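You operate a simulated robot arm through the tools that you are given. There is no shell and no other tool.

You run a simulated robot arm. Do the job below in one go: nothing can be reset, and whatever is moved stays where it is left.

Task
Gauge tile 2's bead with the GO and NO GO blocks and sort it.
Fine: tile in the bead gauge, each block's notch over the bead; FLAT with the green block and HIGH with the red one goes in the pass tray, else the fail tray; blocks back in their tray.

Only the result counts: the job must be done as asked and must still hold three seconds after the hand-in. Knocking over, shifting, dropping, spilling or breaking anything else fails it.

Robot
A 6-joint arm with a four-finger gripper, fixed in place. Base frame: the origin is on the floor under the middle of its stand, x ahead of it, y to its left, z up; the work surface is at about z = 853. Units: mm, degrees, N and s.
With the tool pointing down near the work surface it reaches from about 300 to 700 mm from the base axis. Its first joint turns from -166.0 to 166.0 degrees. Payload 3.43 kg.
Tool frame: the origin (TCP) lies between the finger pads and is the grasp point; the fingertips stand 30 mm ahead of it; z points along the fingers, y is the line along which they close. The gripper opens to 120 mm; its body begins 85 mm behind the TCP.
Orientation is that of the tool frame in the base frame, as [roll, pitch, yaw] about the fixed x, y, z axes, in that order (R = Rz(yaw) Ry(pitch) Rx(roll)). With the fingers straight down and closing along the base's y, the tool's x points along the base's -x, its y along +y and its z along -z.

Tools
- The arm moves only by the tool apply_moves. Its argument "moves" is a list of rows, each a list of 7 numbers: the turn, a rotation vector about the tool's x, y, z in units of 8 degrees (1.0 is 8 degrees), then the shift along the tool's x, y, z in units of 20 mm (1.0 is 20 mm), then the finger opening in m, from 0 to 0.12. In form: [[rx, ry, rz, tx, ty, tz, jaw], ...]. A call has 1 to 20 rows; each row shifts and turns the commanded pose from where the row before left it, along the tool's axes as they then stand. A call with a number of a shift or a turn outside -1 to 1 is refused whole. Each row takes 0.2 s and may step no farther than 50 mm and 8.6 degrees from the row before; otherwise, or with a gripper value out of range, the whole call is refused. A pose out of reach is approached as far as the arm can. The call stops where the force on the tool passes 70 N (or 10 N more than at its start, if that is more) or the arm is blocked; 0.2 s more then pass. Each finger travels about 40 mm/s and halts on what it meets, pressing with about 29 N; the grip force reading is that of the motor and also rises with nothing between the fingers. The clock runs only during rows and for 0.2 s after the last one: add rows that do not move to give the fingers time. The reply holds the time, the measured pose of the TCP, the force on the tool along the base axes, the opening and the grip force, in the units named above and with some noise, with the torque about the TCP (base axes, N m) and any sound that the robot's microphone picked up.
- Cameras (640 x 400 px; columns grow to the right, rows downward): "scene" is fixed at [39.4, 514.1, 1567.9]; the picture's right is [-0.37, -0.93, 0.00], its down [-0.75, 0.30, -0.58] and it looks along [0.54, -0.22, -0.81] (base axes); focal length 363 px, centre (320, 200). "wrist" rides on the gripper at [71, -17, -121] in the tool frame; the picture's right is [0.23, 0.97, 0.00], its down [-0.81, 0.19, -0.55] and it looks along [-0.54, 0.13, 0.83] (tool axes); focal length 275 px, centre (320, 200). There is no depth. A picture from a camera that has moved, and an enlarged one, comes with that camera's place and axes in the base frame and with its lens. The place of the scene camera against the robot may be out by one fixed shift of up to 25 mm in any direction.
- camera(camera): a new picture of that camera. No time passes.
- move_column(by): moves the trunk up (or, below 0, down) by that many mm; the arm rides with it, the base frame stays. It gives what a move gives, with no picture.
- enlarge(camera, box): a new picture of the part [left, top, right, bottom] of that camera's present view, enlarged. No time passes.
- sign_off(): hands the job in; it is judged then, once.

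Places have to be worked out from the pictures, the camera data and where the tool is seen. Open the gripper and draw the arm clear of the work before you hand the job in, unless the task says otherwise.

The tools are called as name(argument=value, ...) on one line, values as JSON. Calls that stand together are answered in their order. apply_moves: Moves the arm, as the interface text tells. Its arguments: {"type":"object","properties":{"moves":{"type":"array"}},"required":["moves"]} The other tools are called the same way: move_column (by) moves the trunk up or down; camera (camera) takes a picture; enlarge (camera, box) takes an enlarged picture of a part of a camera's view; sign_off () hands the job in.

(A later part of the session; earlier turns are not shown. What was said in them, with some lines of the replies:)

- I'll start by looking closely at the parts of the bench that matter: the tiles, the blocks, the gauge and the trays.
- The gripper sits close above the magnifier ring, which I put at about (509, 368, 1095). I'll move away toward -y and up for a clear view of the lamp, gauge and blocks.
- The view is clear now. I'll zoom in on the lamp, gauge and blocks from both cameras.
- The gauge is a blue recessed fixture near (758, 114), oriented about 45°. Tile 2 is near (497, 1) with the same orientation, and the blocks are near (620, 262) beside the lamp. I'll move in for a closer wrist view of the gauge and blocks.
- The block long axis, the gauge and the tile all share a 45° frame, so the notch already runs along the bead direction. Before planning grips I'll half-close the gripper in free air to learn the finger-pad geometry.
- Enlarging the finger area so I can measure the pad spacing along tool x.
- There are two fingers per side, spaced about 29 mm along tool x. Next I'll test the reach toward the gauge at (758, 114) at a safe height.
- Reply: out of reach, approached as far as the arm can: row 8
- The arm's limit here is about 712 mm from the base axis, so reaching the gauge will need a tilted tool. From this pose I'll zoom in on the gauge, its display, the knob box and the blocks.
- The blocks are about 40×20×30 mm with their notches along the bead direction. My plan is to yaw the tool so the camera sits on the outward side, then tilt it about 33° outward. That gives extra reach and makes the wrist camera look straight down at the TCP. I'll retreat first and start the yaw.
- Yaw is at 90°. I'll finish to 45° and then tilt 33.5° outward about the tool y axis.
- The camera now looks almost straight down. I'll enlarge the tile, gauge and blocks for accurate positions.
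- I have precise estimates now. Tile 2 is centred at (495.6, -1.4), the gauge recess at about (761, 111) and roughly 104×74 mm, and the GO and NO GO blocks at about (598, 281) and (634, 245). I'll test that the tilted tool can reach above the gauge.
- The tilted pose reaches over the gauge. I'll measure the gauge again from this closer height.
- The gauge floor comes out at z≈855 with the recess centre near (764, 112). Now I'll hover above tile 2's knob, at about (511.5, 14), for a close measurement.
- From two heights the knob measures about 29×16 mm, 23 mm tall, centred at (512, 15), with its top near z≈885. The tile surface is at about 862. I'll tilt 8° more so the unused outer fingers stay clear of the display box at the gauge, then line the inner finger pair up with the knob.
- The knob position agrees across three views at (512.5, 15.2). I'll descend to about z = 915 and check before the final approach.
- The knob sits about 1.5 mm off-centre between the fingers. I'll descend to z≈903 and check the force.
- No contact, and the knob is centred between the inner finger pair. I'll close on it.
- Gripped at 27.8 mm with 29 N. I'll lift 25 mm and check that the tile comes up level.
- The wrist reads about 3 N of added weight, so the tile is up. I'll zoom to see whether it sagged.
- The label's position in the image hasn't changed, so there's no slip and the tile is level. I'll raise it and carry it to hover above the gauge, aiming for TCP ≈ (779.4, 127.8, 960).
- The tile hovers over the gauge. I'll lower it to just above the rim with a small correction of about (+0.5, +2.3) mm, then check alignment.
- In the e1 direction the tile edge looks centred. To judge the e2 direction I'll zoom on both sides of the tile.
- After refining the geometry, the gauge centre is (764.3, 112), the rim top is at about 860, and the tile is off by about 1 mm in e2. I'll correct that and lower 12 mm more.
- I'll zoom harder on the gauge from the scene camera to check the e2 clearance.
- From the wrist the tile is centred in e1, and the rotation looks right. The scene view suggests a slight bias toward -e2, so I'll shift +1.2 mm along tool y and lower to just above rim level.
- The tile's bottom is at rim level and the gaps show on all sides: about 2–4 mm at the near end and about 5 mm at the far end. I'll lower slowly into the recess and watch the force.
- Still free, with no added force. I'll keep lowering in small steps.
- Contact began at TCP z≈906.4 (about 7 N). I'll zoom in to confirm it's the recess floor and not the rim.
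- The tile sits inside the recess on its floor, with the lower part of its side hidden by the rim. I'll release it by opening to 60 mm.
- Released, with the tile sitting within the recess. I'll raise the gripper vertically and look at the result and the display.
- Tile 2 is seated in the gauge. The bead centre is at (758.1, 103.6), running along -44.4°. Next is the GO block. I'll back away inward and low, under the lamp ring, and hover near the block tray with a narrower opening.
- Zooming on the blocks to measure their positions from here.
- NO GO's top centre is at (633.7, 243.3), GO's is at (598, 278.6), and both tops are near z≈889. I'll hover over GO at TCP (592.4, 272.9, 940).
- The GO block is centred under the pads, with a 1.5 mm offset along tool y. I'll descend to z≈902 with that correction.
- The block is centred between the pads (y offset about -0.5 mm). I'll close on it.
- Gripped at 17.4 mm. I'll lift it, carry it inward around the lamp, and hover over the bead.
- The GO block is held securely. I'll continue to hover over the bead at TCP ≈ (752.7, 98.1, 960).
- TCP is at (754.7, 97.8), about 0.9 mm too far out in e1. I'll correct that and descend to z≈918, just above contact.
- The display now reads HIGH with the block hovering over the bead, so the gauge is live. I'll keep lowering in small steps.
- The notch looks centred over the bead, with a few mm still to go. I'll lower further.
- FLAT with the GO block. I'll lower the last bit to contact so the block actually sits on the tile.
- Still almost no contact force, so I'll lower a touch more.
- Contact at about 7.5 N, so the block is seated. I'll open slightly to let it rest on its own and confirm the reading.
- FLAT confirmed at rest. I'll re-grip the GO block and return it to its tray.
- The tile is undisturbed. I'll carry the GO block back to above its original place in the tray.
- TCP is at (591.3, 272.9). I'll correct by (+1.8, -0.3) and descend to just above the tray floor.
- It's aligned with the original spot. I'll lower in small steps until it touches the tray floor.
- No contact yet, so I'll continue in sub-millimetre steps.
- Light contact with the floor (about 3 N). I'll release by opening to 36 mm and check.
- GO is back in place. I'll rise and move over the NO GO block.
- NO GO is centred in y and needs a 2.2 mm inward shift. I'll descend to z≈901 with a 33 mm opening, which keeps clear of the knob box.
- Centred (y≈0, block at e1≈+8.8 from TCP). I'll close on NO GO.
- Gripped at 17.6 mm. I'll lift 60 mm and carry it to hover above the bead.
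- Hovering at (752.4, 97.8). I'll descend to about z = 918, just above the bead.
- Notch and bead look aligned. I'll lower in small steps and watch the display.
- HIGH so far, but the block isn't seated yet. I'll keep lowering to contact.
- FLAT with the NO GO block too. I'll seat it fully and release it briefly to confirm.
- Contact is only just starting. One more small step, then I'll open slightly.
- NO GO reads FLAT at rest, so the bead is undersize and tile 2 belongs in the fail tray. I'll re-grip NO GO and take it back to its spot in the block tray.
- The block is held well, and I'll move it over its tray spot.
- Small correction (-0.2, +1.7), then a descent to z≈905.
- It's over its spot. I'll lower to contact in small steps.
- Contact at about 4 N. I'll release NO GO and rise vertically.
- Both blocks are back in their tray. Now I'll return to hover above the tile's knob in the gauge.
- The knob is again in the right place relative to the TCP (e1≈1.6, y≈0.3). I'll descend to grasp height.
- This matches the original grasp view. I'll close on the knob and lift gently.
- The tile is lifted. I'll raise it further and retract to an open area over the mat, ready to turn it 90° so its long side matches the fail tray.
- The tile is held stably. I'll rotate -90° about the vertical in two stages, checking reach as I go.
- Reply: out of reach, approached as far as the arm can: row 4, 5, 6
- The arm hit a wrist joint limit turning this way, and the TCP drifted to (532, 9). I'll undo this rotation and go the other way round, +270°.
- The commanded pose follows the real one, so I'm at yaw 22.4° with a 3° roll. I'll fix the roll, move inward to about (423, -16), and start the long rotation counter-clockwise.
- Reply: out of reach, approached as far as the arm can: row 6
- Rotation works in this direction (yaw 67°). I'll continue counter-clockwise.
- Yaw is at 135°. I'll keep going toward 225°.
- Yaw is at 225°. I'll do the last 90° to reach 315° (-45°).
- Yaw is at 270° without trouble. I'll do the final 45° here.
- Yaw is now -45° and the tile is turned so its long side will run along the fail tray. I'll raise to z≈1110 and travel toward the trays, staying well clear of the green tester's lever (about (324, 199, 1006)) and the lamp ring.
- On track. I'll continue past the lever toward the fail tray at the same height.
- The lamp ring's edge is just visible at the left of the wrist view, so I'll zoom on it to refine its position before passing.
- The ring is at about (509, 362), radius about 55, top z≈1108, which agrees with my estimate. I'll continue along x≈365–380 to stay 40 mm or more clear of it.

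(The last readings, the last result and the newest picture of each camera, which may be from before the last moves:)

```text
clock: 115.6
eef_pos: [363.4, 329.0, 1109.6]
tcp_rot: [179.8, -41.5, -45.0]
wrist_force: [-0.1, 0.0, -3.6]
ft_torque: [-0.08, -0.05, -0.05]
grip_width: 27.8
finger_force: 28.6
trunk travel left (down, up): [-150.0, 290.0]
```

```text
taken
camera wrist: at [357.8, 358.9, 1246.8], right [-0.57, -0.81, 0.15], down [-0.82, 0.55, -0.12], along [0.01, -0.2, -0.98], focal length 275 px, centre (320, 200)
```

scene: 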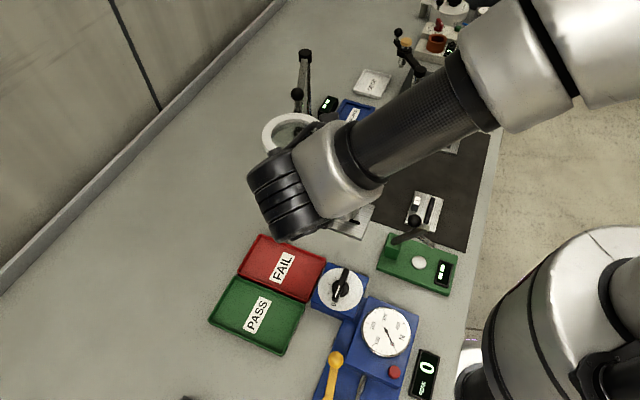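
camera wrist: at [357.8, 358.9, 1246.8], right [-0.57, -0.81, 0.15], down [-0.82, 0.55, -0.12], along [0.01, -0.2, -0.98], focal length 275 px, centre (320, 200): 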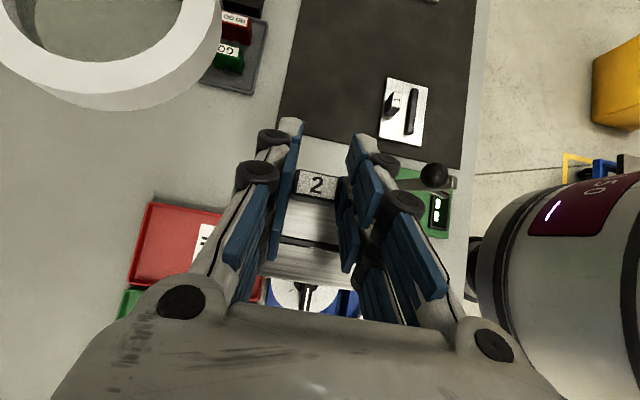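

Clear of everything. I'll zoom on the fail tray to measure its inner dimensions and position.

enlarge(camera="wrist", box=[60, 180, 260, 330])

enlarge(camera="scene", box=[200, 220, 340, 360])

```text
2.67 times, centred on (160, 255) of wrist
camera zoom: at [357.8, 358.9, 1246.8], right [-0.57, -0.81, 0.15], down [-0.82, 0.55, -0.12], along [0.01, -0.2, -0.98], focal length 734 px, centre (747, 53)
```

zoom: 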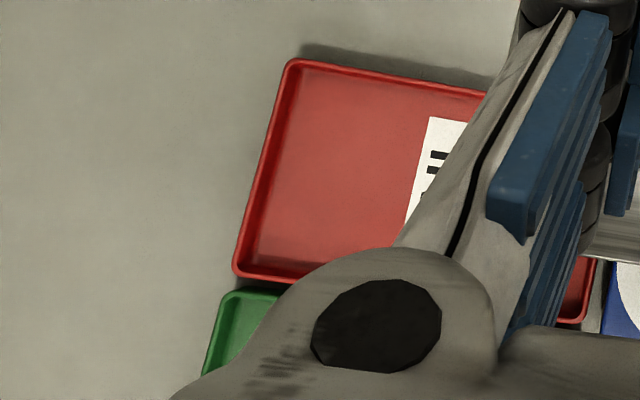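

```text
2.86 times, centred on (270, 290) of scene
camera zoom: at [39.4, 514.1, 1567.9], right [-0.37, -0.93, 0.0], down [-0.75, 0.3, -0.58], along [0.54, -0.22, -0.81], focal length 1038 px, centre (463, -57)
```

zoom: 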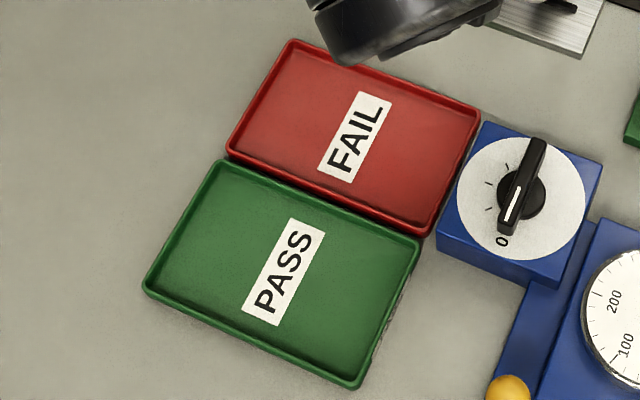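

The fail tray is centred at about (392, 447), outer size about 161×100, with its long axis at 45°. The tile is already oriented to fit. I'll go around at height, descend past the ring, then shift over the tray.

apply_moves(moves=[[0, 0, 0, -0.397, -0.654, -0.351, 0.01], [0, 0, 0, -0.397, -0.654, -0.351, 0.01], [0, 0, 0, -0.397, -0.654, -0.351, 0.01], [0, 0, 0, -0.397, -0.654, -0.351, 0.01], [0, 0, 0, -0.656, 0, 0.742, 0.01], [0, 0, 0, -0.656, 0, 0.742, 0.01], [0, 0, 0, -0.656, 0, 0.742, 0.01], [0, 0, 0, -0.656, 0, 0.742, 0.01], [0, 0, 0, -0.656, 0, 0.742, 0.01], [0, 0, 0, 0, 0, 0, 0.01]])

camera(camera="wrist")

camera(camera="scene")

```text
clock: 117.8
eef_pos: [372.8, 400.0, 1009.8]
tcp_rot: [179.9, -41.6, -45.0]
wrist_force: [0.4, 0.7, -2.5]
ft_torque: [-0.05, -0.05, -0.02]
grip_width: 27.5
finger_force: 29.4
trunk travel left (down, up): [-150.0, 290.0]
```

```text
taken
camera wrist: at [366.4, 429.3, 1147.3], right [-0.57, -0.81, 0.15], down [-0.82, 0.55, -0.12], along [0.01, -0.2, -0.98], focal length 275 px, centre (320, 200)
```

wrist: 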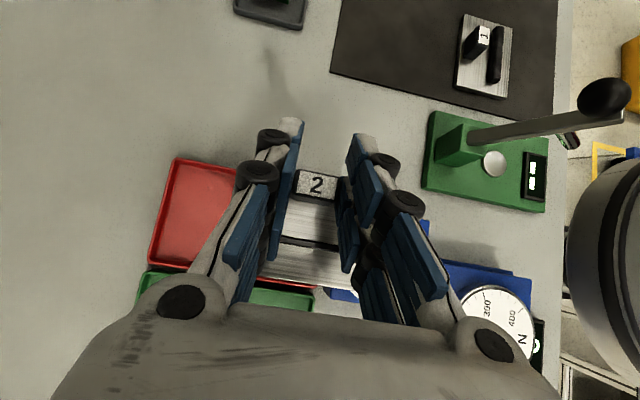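

```text
taken
```

scene: 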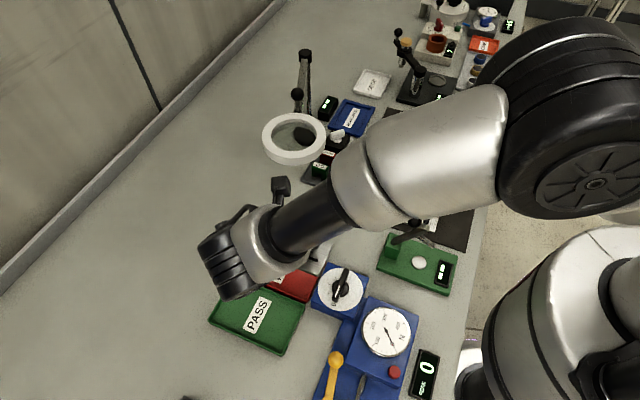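

At (373.5, 398.2, 1009.6), clear of the ring. I'll shift over the tray and lower to z≈980.

apply_moves(moves=[[0, 0, 0, -0.318, -0.698, 0.377, 0.01], [0, 0, 0, -0.318, -0.698, 0.377, 0.01], [0, 0, 0, -0.318, -0.698, 0.377, 0.01], [0, 0, 0, 0, 0, 0, 0.01]])

camera(camera="wrist")

enlarge(camera="wrist", box=[130, 110, 430, 310])

camera(camera="scene")

```text
clock: 118.8
eef_pos: [403.7, 427.7, 978.5]
tcp_rot: [179.9, -41.5, -45.0]
wrist_force: [-0.2, 0.1, -3.3]
ft_torque: [-0.04, -0.01, 0.04]
grip_width: 27.6
finger_force: 29.2
trunk travel left (down, up): [-150.0, 290.0]
```

```text
taken
camera wrist: at [396.7, 457.1, 1116.8], right [-0.57, -0.81, 0.15], down [-0.82, 0.55, -0.12], along [0.01, -0.2, -0.98], focal length 275 px, centre (320, 200)
```

wrist: 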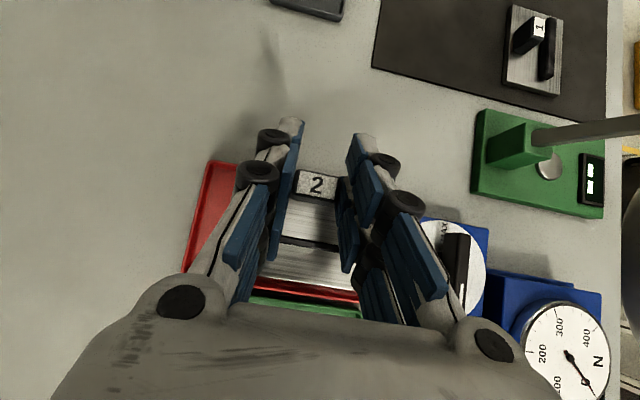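

```text
2.00 times, centred on (280, 210) of wrist
camera zoom: at [396.7, 457.1, 1116.8], right [-0.57, -0.81, 0.15], down [-0.82, 0.55, -0.12], along [0.01, -0.2, -0.98], focal length 551 px, centre (400, 180)
```

zoom: 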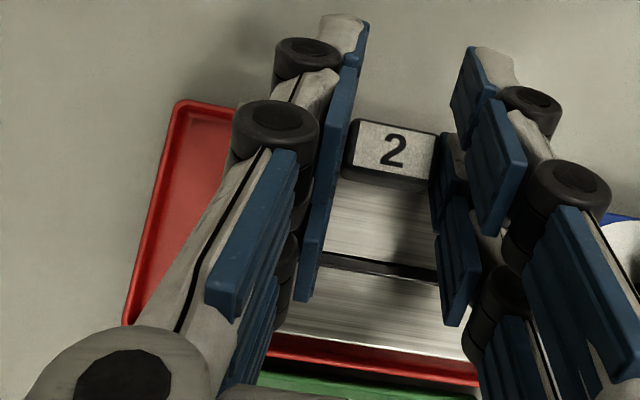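

```text
taken
```

scene: 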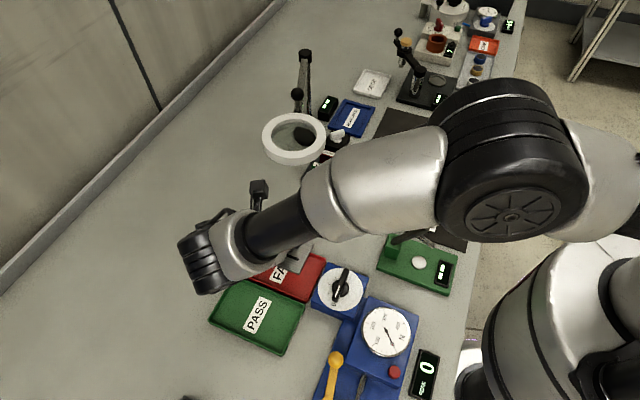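

The tile is over the tray and within a few mm of centre. I'll shift 2.5 mm toward the near wall and lower to z≈912.

apply_moves(moves=[[0, 0, 0, -0.579, 0, 0.606, 0.01], [0, 0, 0, -0.579, 0, 0.606, 0.01], [0, 0, 0, -0.579, 0, 0.606, 0.01], [0, 0, 0, -0.579, 0, 0.606, 0.01], [0, 0, 0, 0, 0, 0, 0.01]])

camera(camera="wrist")

enlarge(camera="wrist", box=[130, 110, 430, 310])

enlarge(camera="scene", box=[200, 200, 360, 360])

```text
clock: 120.0
eef_pos: [399.7, 428.4, 910.4]
tcp_rot: [179.9, -41.5, -45.0]
wrist_force: [0.4, -1.3, -3.3]
ft_torque: [-0.05, -0.05, 0.03]
grip_width: 27.6
finger_force: 28.8
trunk travel left (down, up): [-150.0, 290.0]
```

```text
taken
camera wrist: at [393.5, 457.8, 1048.4], right [-0.57, -0.81, 0.15], down [-0.82, 0.55, -0.12], along [0.01, -0.2, -0.98], focal length 275 px, centre (320, 200)
```

wrist: 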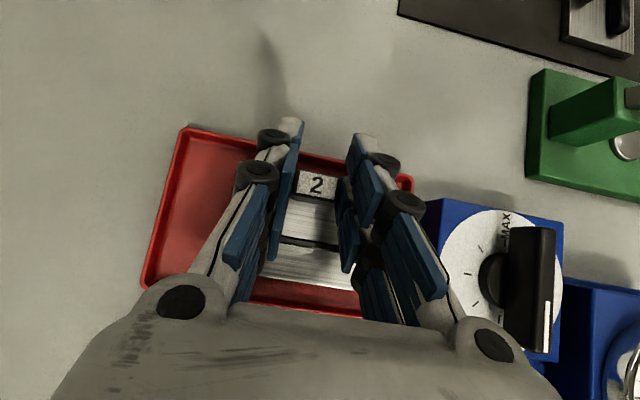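

```text
2.00 times, centred on (280, 210) of wrist
camera zoom: at [393.5, 457.8, 1048.4], right [-0.57, -0.81, 0.15], down [-0.82, 0.55, -0.12], along [0.01, -0.2, -0.98], focal length 551 px, centre (400, 180)
```

zoom: 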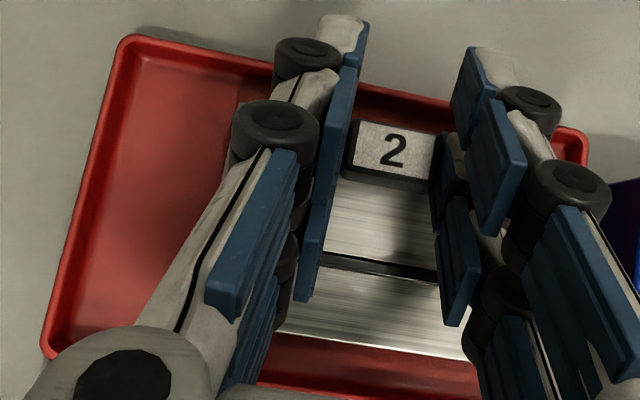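

```text
2.50 times, centred on (280, 280) of scene
camera zoom: at [39.4, 514.1, 1567.9], right [-0.37, -0.93, 0.0], down [-0.75, 0.3, -0.58], along [0.54, -0.22, -0.81], focal length 908 px, centre (420, 0)
```

zoom: 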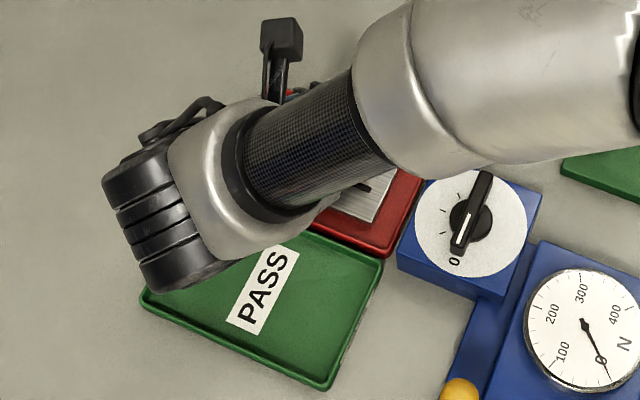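

The tile is inside the tray outline. I'll lower in small steps to contact.

apply_moves(moves=[[0, 0, 0, -0.0497, 0, 0.0562, 0.01], [0, 0, 0, -0.0497, 0, 0.0562, 0.01], [0, 0, 0, 0, 0, 0, 0.01]])

apply_moves(moves=[[0, 0, 0, -0.0331, 0, 0.0375, 0.01], [0, 0, 0, 0, 0, 0, 0.01]])

```text
clock: 120.8
eef_pos: [399.0, 427.8, 908.4]
tcp_rot: [179.9, -41.5, -45.0]
wrist_force: [0.8, -0.3, -3.4]
ft_torque: [-0.05, -0.03, 0.0]
grip_width: 27.4
finger_force: 29.8
trunk travel left (down, up): [-150.0, 290.0]
```

```text
clock: 121.4
eef_pos: [398.0, 428.1, 907.7]
tcp_rot: [180.0, -41.6, -45.0]
wrist_force: [-0.9, 0.8, -3.5]
ft_torque: [-0.04, -0.01, -0.04]
grip_width: 27.5
finger_force: 28.6
trunk travel left (down, up): [-150.0, 290.0]
```

No contact yet, so I'll keep stepping down 1 mm at a time.

apply_moves(moves=[[0, 0, 0, -0.0331, 0, 0.0375, 0.01], [0, 0, 0, 0, 0, 0, 0.01]])

apply_moves(moves=[[0, 0, 0, -0.0331, 0, 0.0375, 0.01], [0, 0, 0, 0, 0, 0, 0.01]])

enlarge(camera="wrist", box=[130, 110, 430, 310])

```text
clock: 122.0
eef_pos: [398.8, 429.9, 906.5]
tcp_rot: [179.9, -41.5, -44.9]
wrist_force: [-0.1, 0.2, -2.7]
ft_torque: [-0.07, -0.01, -0.01]
grip_width: 27.8
finger_force: 28.6
trunk travel left (down, up): [-150.0, 290.0]
```

```text
clock: 122.6
eef_pos: [400.5, 429.7, 907.2]
tcp_rot: [179.9, -41.6, -44.9]
wrist_force: [-0.2, -0.2, -2.8]
ft_torque: [-0.02, -0.07, 0.02]
grip_width: 27.6
finger_force: 28.9
trunk travel left (down, up): [-150.0, 290.0]
```

```text
2.00 times, centred on (280, 210) of wrist
camera zoom: at [393.1, 459.5, 1045.4], right [-0.57, -0.81, 0.15], down [-0.82, 0.55, -0.12], along [0.01, -0.2, -0.98], focal length 551 px, centre (400, 180)
```

zoom: 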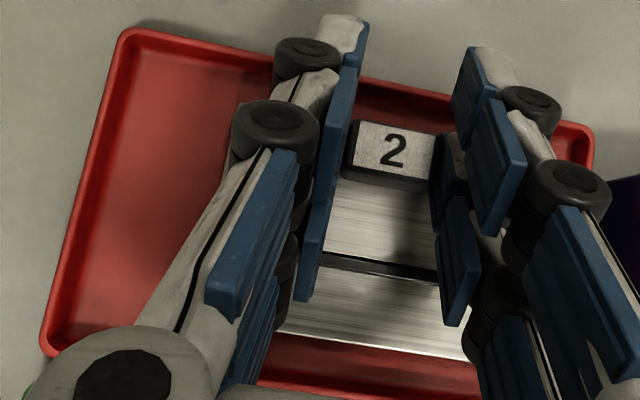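

apply_moves(moves=[[0, 0, 0, -0.0331, 0, 0.0375, 0.01], [0, 0, 0, -0.0166, 0, 0.0188, 0.01], [0, 0, 0, 0, 0, 0, 0.01]])

apply_moves(moves=[[0, 0, 0, -0.0331, 0, 0.0375, 0.01], [0, 0, 0, 0, 0, 0, 0.01]])

```text
clock: 123.4
eef_pos: [398.8, 431.5, 906.0]
tcp_rot: [179.9, -41.5, -44.9]
wrist_force: [0.4, -0.1, -2.3]
ft_torque: [-0.01, -0.03, -0.01]
grip_width: 27.8
finger_force: 29.5
trunk travel left (down, up): [-150.0, 290.0]
```

```text
clock: 124.0
eef_pos: [398.1, 429.7, 904.5]
tcp_rot: [180.0, -41.6, -45.0]
wrist_force: [0.0, 0.3, -2.9]
ft_torque: [-0.03, -0.04, 0.04]
grip_width: 27.5
finger_force: 28.7
trunk travel left (down, up): [-150.0, 290.0]
```

apply_moves(moves=[[0, 0, 0, -0.0331, 0, 0.0375, 0.01], [0, 0, 0, 0, 0, 0, 0.01]])

apply_moves(moves=[[0, 0, 0, -0.0331, 0, 0.0375, 0.01], [0, 0, 0, 0, 0, 0, 0.01]])

enlarge(camera="wrist", box=[130, 110, 430, 310])

```text
clock: 124.6
eef_pos: [398.8, 430.4, 904.1]
tcp_rot: [179.9, -41.5, -45.0]
wrist_force: [0.4, -0.6, -0.1]
ft_torque: [0.11, 0.03, -0.04]
grip_width: 27.6
finger_force: 29.2
trunk travel left (down, up): [-150.0, 290.0]
```

```text
clock: 125.2
eef_pos: [398.0, 430.6, 904.8]
tcp_rot: [-180.0, -41.5, -44.9]
wrist_force: [0.8, 1.2, 3.8]
ft_torque: [0.23, 0.21, -0.07]
grip_width: 27.5
finger_force: 28.8
trunk travel left (down, up): [-150.0, 290.0]
```

```text
2.00 times, centred on (280, 210) of wrist
camera zoom: at [392.1, 459.7, 1042.4], right [-0.57, -0.81, 0.15], down [-0.82, 0.55, -0.12], along [0.02, -0.2, -0.98], focal length 551 px, centre (400, 180)
```

zoom: 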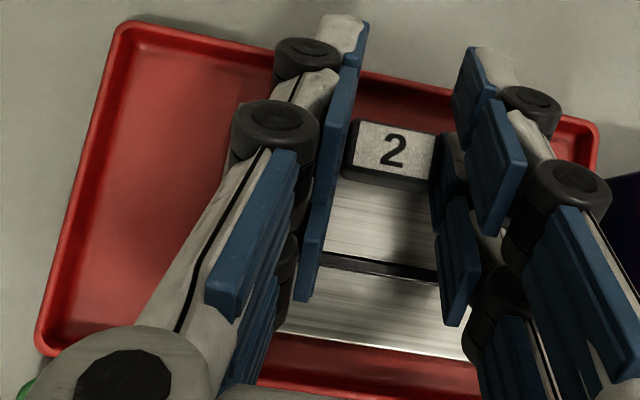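

Contact with the tray floor (about 7 N at TCP z≈904.7, as expected). I'll release.

apply_moves(moves=[[0, 0, 0, 0, 0, 0, 0.035], [0, 0, 0, 0, 0, 0, 0.045], [0, 0, 0, 0, 0, 0, 0.055], [0, 0, 0, 0, 0, 0, 0.06], [0, 0, 0, 0, 0, 0, 0.06]])

enlarge(camera="wrist", box=[130, 110, 430, 310])

```text
clock: 126.4
eef_pos: [397.1, 429.1, 905.1]
tcp_rot: [179.9, -41.6, -45.0]
wrist_force: [0.9, -0.6, 0.0]
ft_torque: [-0.03, 0.01, 0.02]
grip_width: 59.9
finger_force: 0.1
trunk travel left (down, up): [-150.0, 290.0]
```

```text
2.00 times, centred on (280, 210) of wrist
camera zoom: at [392.0, 459.5, 1042.0], right [-0.57, -0.81, 0.15], down [-0.82, 0.55, -0.12], along [0.01, -0.2, -0.98], focal length 551 px, centre (400, 180)
```

zoom: 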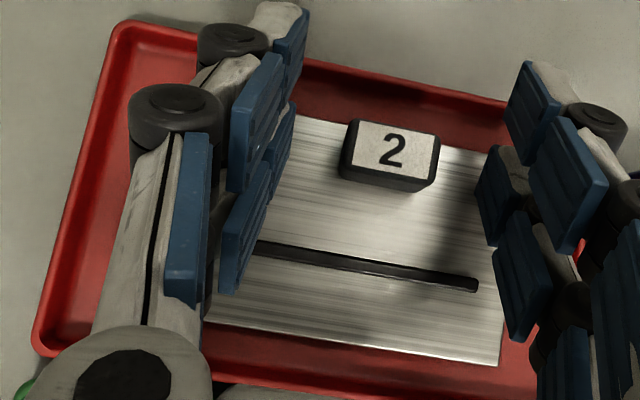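

The tile lies flat in the fail tray. I'll rise vertically and check.

apply_moves(moves=[[0, 0, 0, 0.1657, 0, -0.187, 0.06], [0, 0, 0, 0.607, 0, -0.687, 0.06], [0, 0, 0, 0.607, 0, -0.687, 0.06], [0, 0, 0, 0.607, 0, -0.687, 0.06], [0, 0, 0, 0, 0, 0, 0.06]])

camera(camera="wrist")

enlarge(camera="wrist", box=[130, 110, 430, 310])

```text
clock: 127.6
eef_pos: [401.4, 429.0, 962.8]
tcp_rot: [179.9, -41.5, -44.9]
wrist_force: [0.4, 0.7, 1.1]
ft_torque: [0.0, 0.03, -0.02]
grip_width: 59.9
finger_force: 0.0
trunk travel left (down, up): [-150.0, 290.0]
```

```text
taken
camera wrist: at [394.6, 459.0, 1100.1], right [-0.57, -0.81, 0.15], down [-0.82, 0.55, -0.12], along [0.01, -0.2, -0.98], focal length 275 px, centre (320, 200)
```

wrist: 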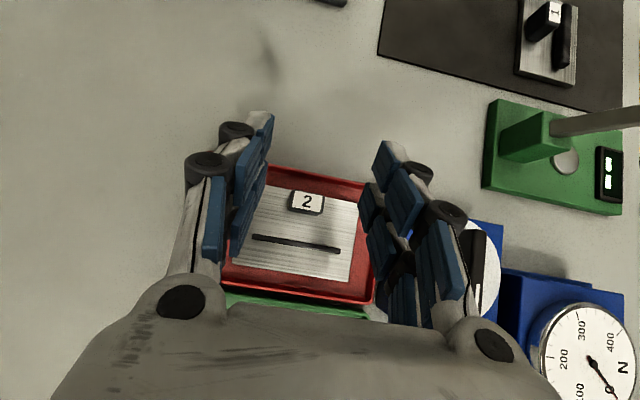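

```text
2.00 times, centred on (280, 210) of wrist
camera zoom: at [394.6, 459.0, 1100.1], right [-0.57, -0.81, 0.15], down [-0.82, 0.55, -0.12], along [0.01, -0.2, -0.98], focal length 551 px, centre (400, 180)
```

zoom: 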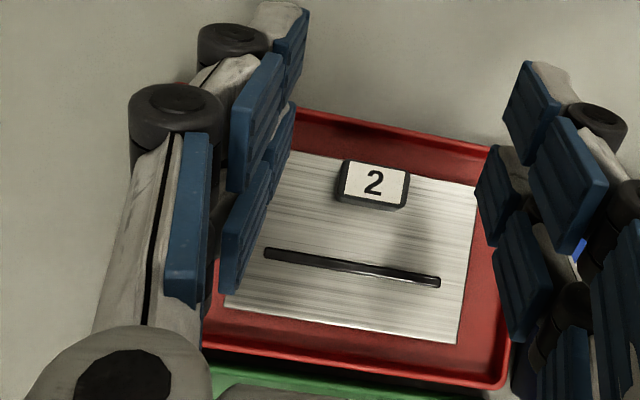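

Tile 2 is flat in the fail tray. I'll withdraw the way I came: up, away from the ring, then up again.

apply_moves(moves=[[0, 0, 0, 0.6626, 0, -0.749, 0.06], [0, 0, 0, 0.6626, 0, -0.749, 0.06], [0, 0, 0, 0, 0.707, 0, 0.06], [0, 0, 0, 0, 0.707, 0, 0.06], [0, 0, 0, 0, 0.707, 0, 0.06], [0, 0, 0, 0.585, 0, -0.662, 0.06], [0, 0, 0, 0.585, 0, -0.662, 0.06], [0, 0, 0, 0.585, 0, -0.662, 0.06], [0, 0, 0, 0.585, 0, -0.662, 0.06], [0, 0, 0, 0.585, 0, -0.662, 0.06], [0, 0, 0, 0.585, 0, -0.662, 0.06], [0, 0, 0, 0, 0, 0, 0.06]])

camera(camera="wrist")

camera(camera="scene")

```text
clock: 130.2
eef_pos: [369.9, 399.1, 1107.4]
tcp_rot: [179.9, -41.5, -45.0]
wrist_force: [-0.8, -0.5, -0.3]
ft_torque: [0.03, 0.0, 0.02]
grip_width: 60.0
finger_force: 0.1
trunk travel left (down, up): [-150.0, 290.0]
```

```text
taken
camera wrist: at [363.1, 428.6, 1245.4], right [-0.57, -0.81, 0.15], down [-0.82, 0.55, -0.12], along [0.01, -0.2, -0.98], focal length 275 px, centre (320, 200)
```

wrist: 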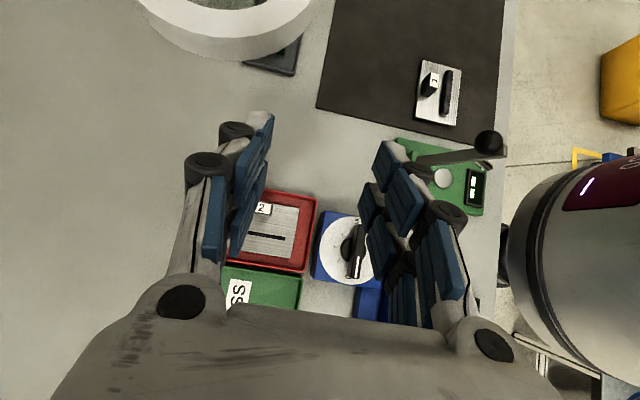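

```text
taken
```

scene: 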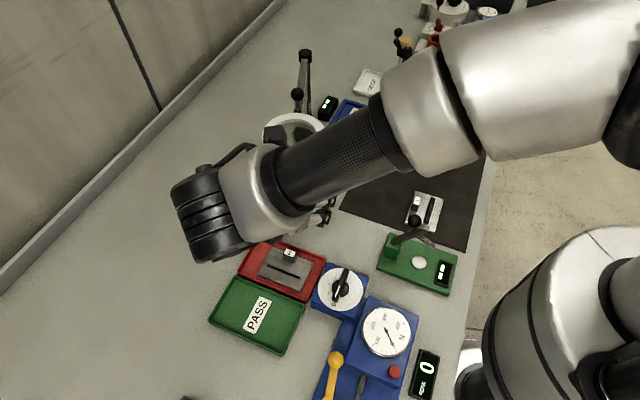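

Tile 2 is visible in the fail tray. I'll retract along the same safe path so the whole bench can be checked.

apply_moves(moves=[[0, 0, 0, 0.493, 0.714, 0.436, 0.06], [0, 0, 0, 0.493, 0.714, 0.436, 0.06], [0, 0, 0, 0.493, 0.714, 0.436, 0.06], [0, 0, 0, 0.493, 0.714, 0.436, 0.06], [0, 0, 0, 0.493, 0.714, 0.436, 0.06], [0, 0, 0, 0.613, 0.595, 0.5425, 0.06], [0, 0, 0, 0.613, 0.595, 0.5425, 0.06], [0, 0, 0, 0.613, 0.595, 0.5425, 0.06], [0, 0, 0, 0.613, 0.595, 0.5425, 0.06], [0, 0, 0, 0.613, 0.595, 0.5425, 0.06], [0, 0, 0, 0.613, 0.595, 0.5425, 0.06], [0, 0, 0, 0.636, 0.636, 0.562, 0.06], [0, 0, 0, 0.636, 0.636, 0.562, 0.06], [0, 0, 0, 0.636, 0.636, 0.562, 0.06], [0, 0, 0, 0.636, 0.636, 0.562, 0.06], [0, 0, 0, 0.636, 0.636, 0.562, 0.06], [0, 0, 0, 0, 0, 0, 0.06]])

camera(camera="scene")

enlarge(camera="scene", box=[200, 220, 360, 360])

enlarge(camera="scene", box=[260, 80, 400, 200])

```text
clock: 133.8
eef_pos: [400.3, 77.0, 1109.0]
tcp_rot: [179.9, -41.5, -44.9]
wrist_force: [0.4, 0.1, 0.0]
ft_torque: [0.03, 0.01, -0.01]
grip_width: 59.8
finger_force: 0.0
trunk travel left (down, up): [-150.0, 290.0]
```

```text
taken
```

scene: 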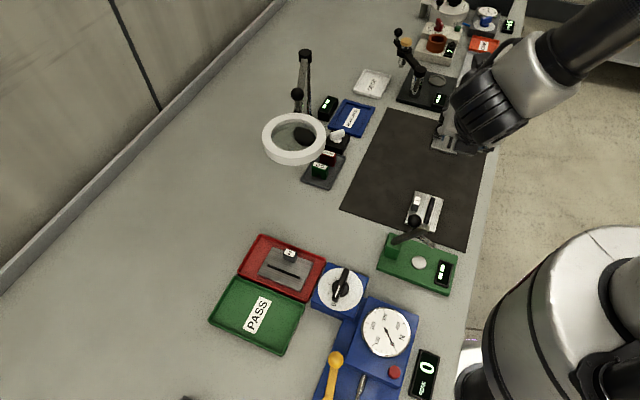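

```text
2.86 times, centred on (280, 290) of scene
camera zoom: at [39.4, 514.1, 1567.9], right [-0.37, -0.93, 0.0], down [-0.75, 0.3, -0.58], along [0.54, -0.22, -0.81], focal length 1038 px, centre (434, -57)
```

zoom: 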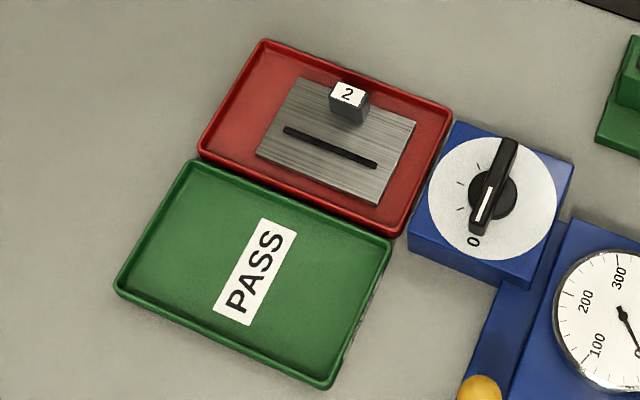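

```text
3.33 times, centred on (330, 140) of scene
camera zoom: at [39.4, 514.1, 1567.9], right [-0.37, -0.93, 0.0], down [-0.75, 0.3, -0.58], along [0.54, -0.22, -0.81], focal length 1211 px, centre (287, 400)
```

zoom: 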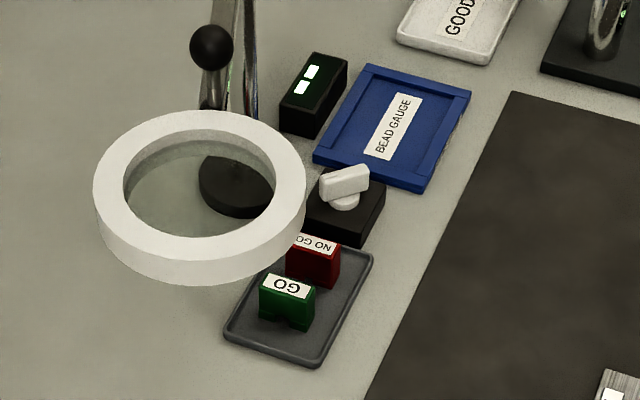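

Tile 2 is flat in the fail tray, since it read FLAT with both blocks. GO and NO GO stand upright in their tray, the gauge is empty, and everything else looks unmoved. The gripper is open and the arm is clear, so I'm handing in.

sign_off()

```text
The job is handed in.
```

Tile 2 failed the gauge and is now lying flat in the fail tray.

- **GO block (green):** the gauge read FLAT with the notch over the bead.
- **NO GO block (red):** it also read FLAT. A good tile would read HIGH here, so the bead is undersize.

I let each block rest on the tile on its own to confirm its reading. Both blocks are back upright in their tray and the bead gauge is empty. From the final pictures nothing else was moved or knocked. The gripper was open and the arm was clear when I handed the job in.
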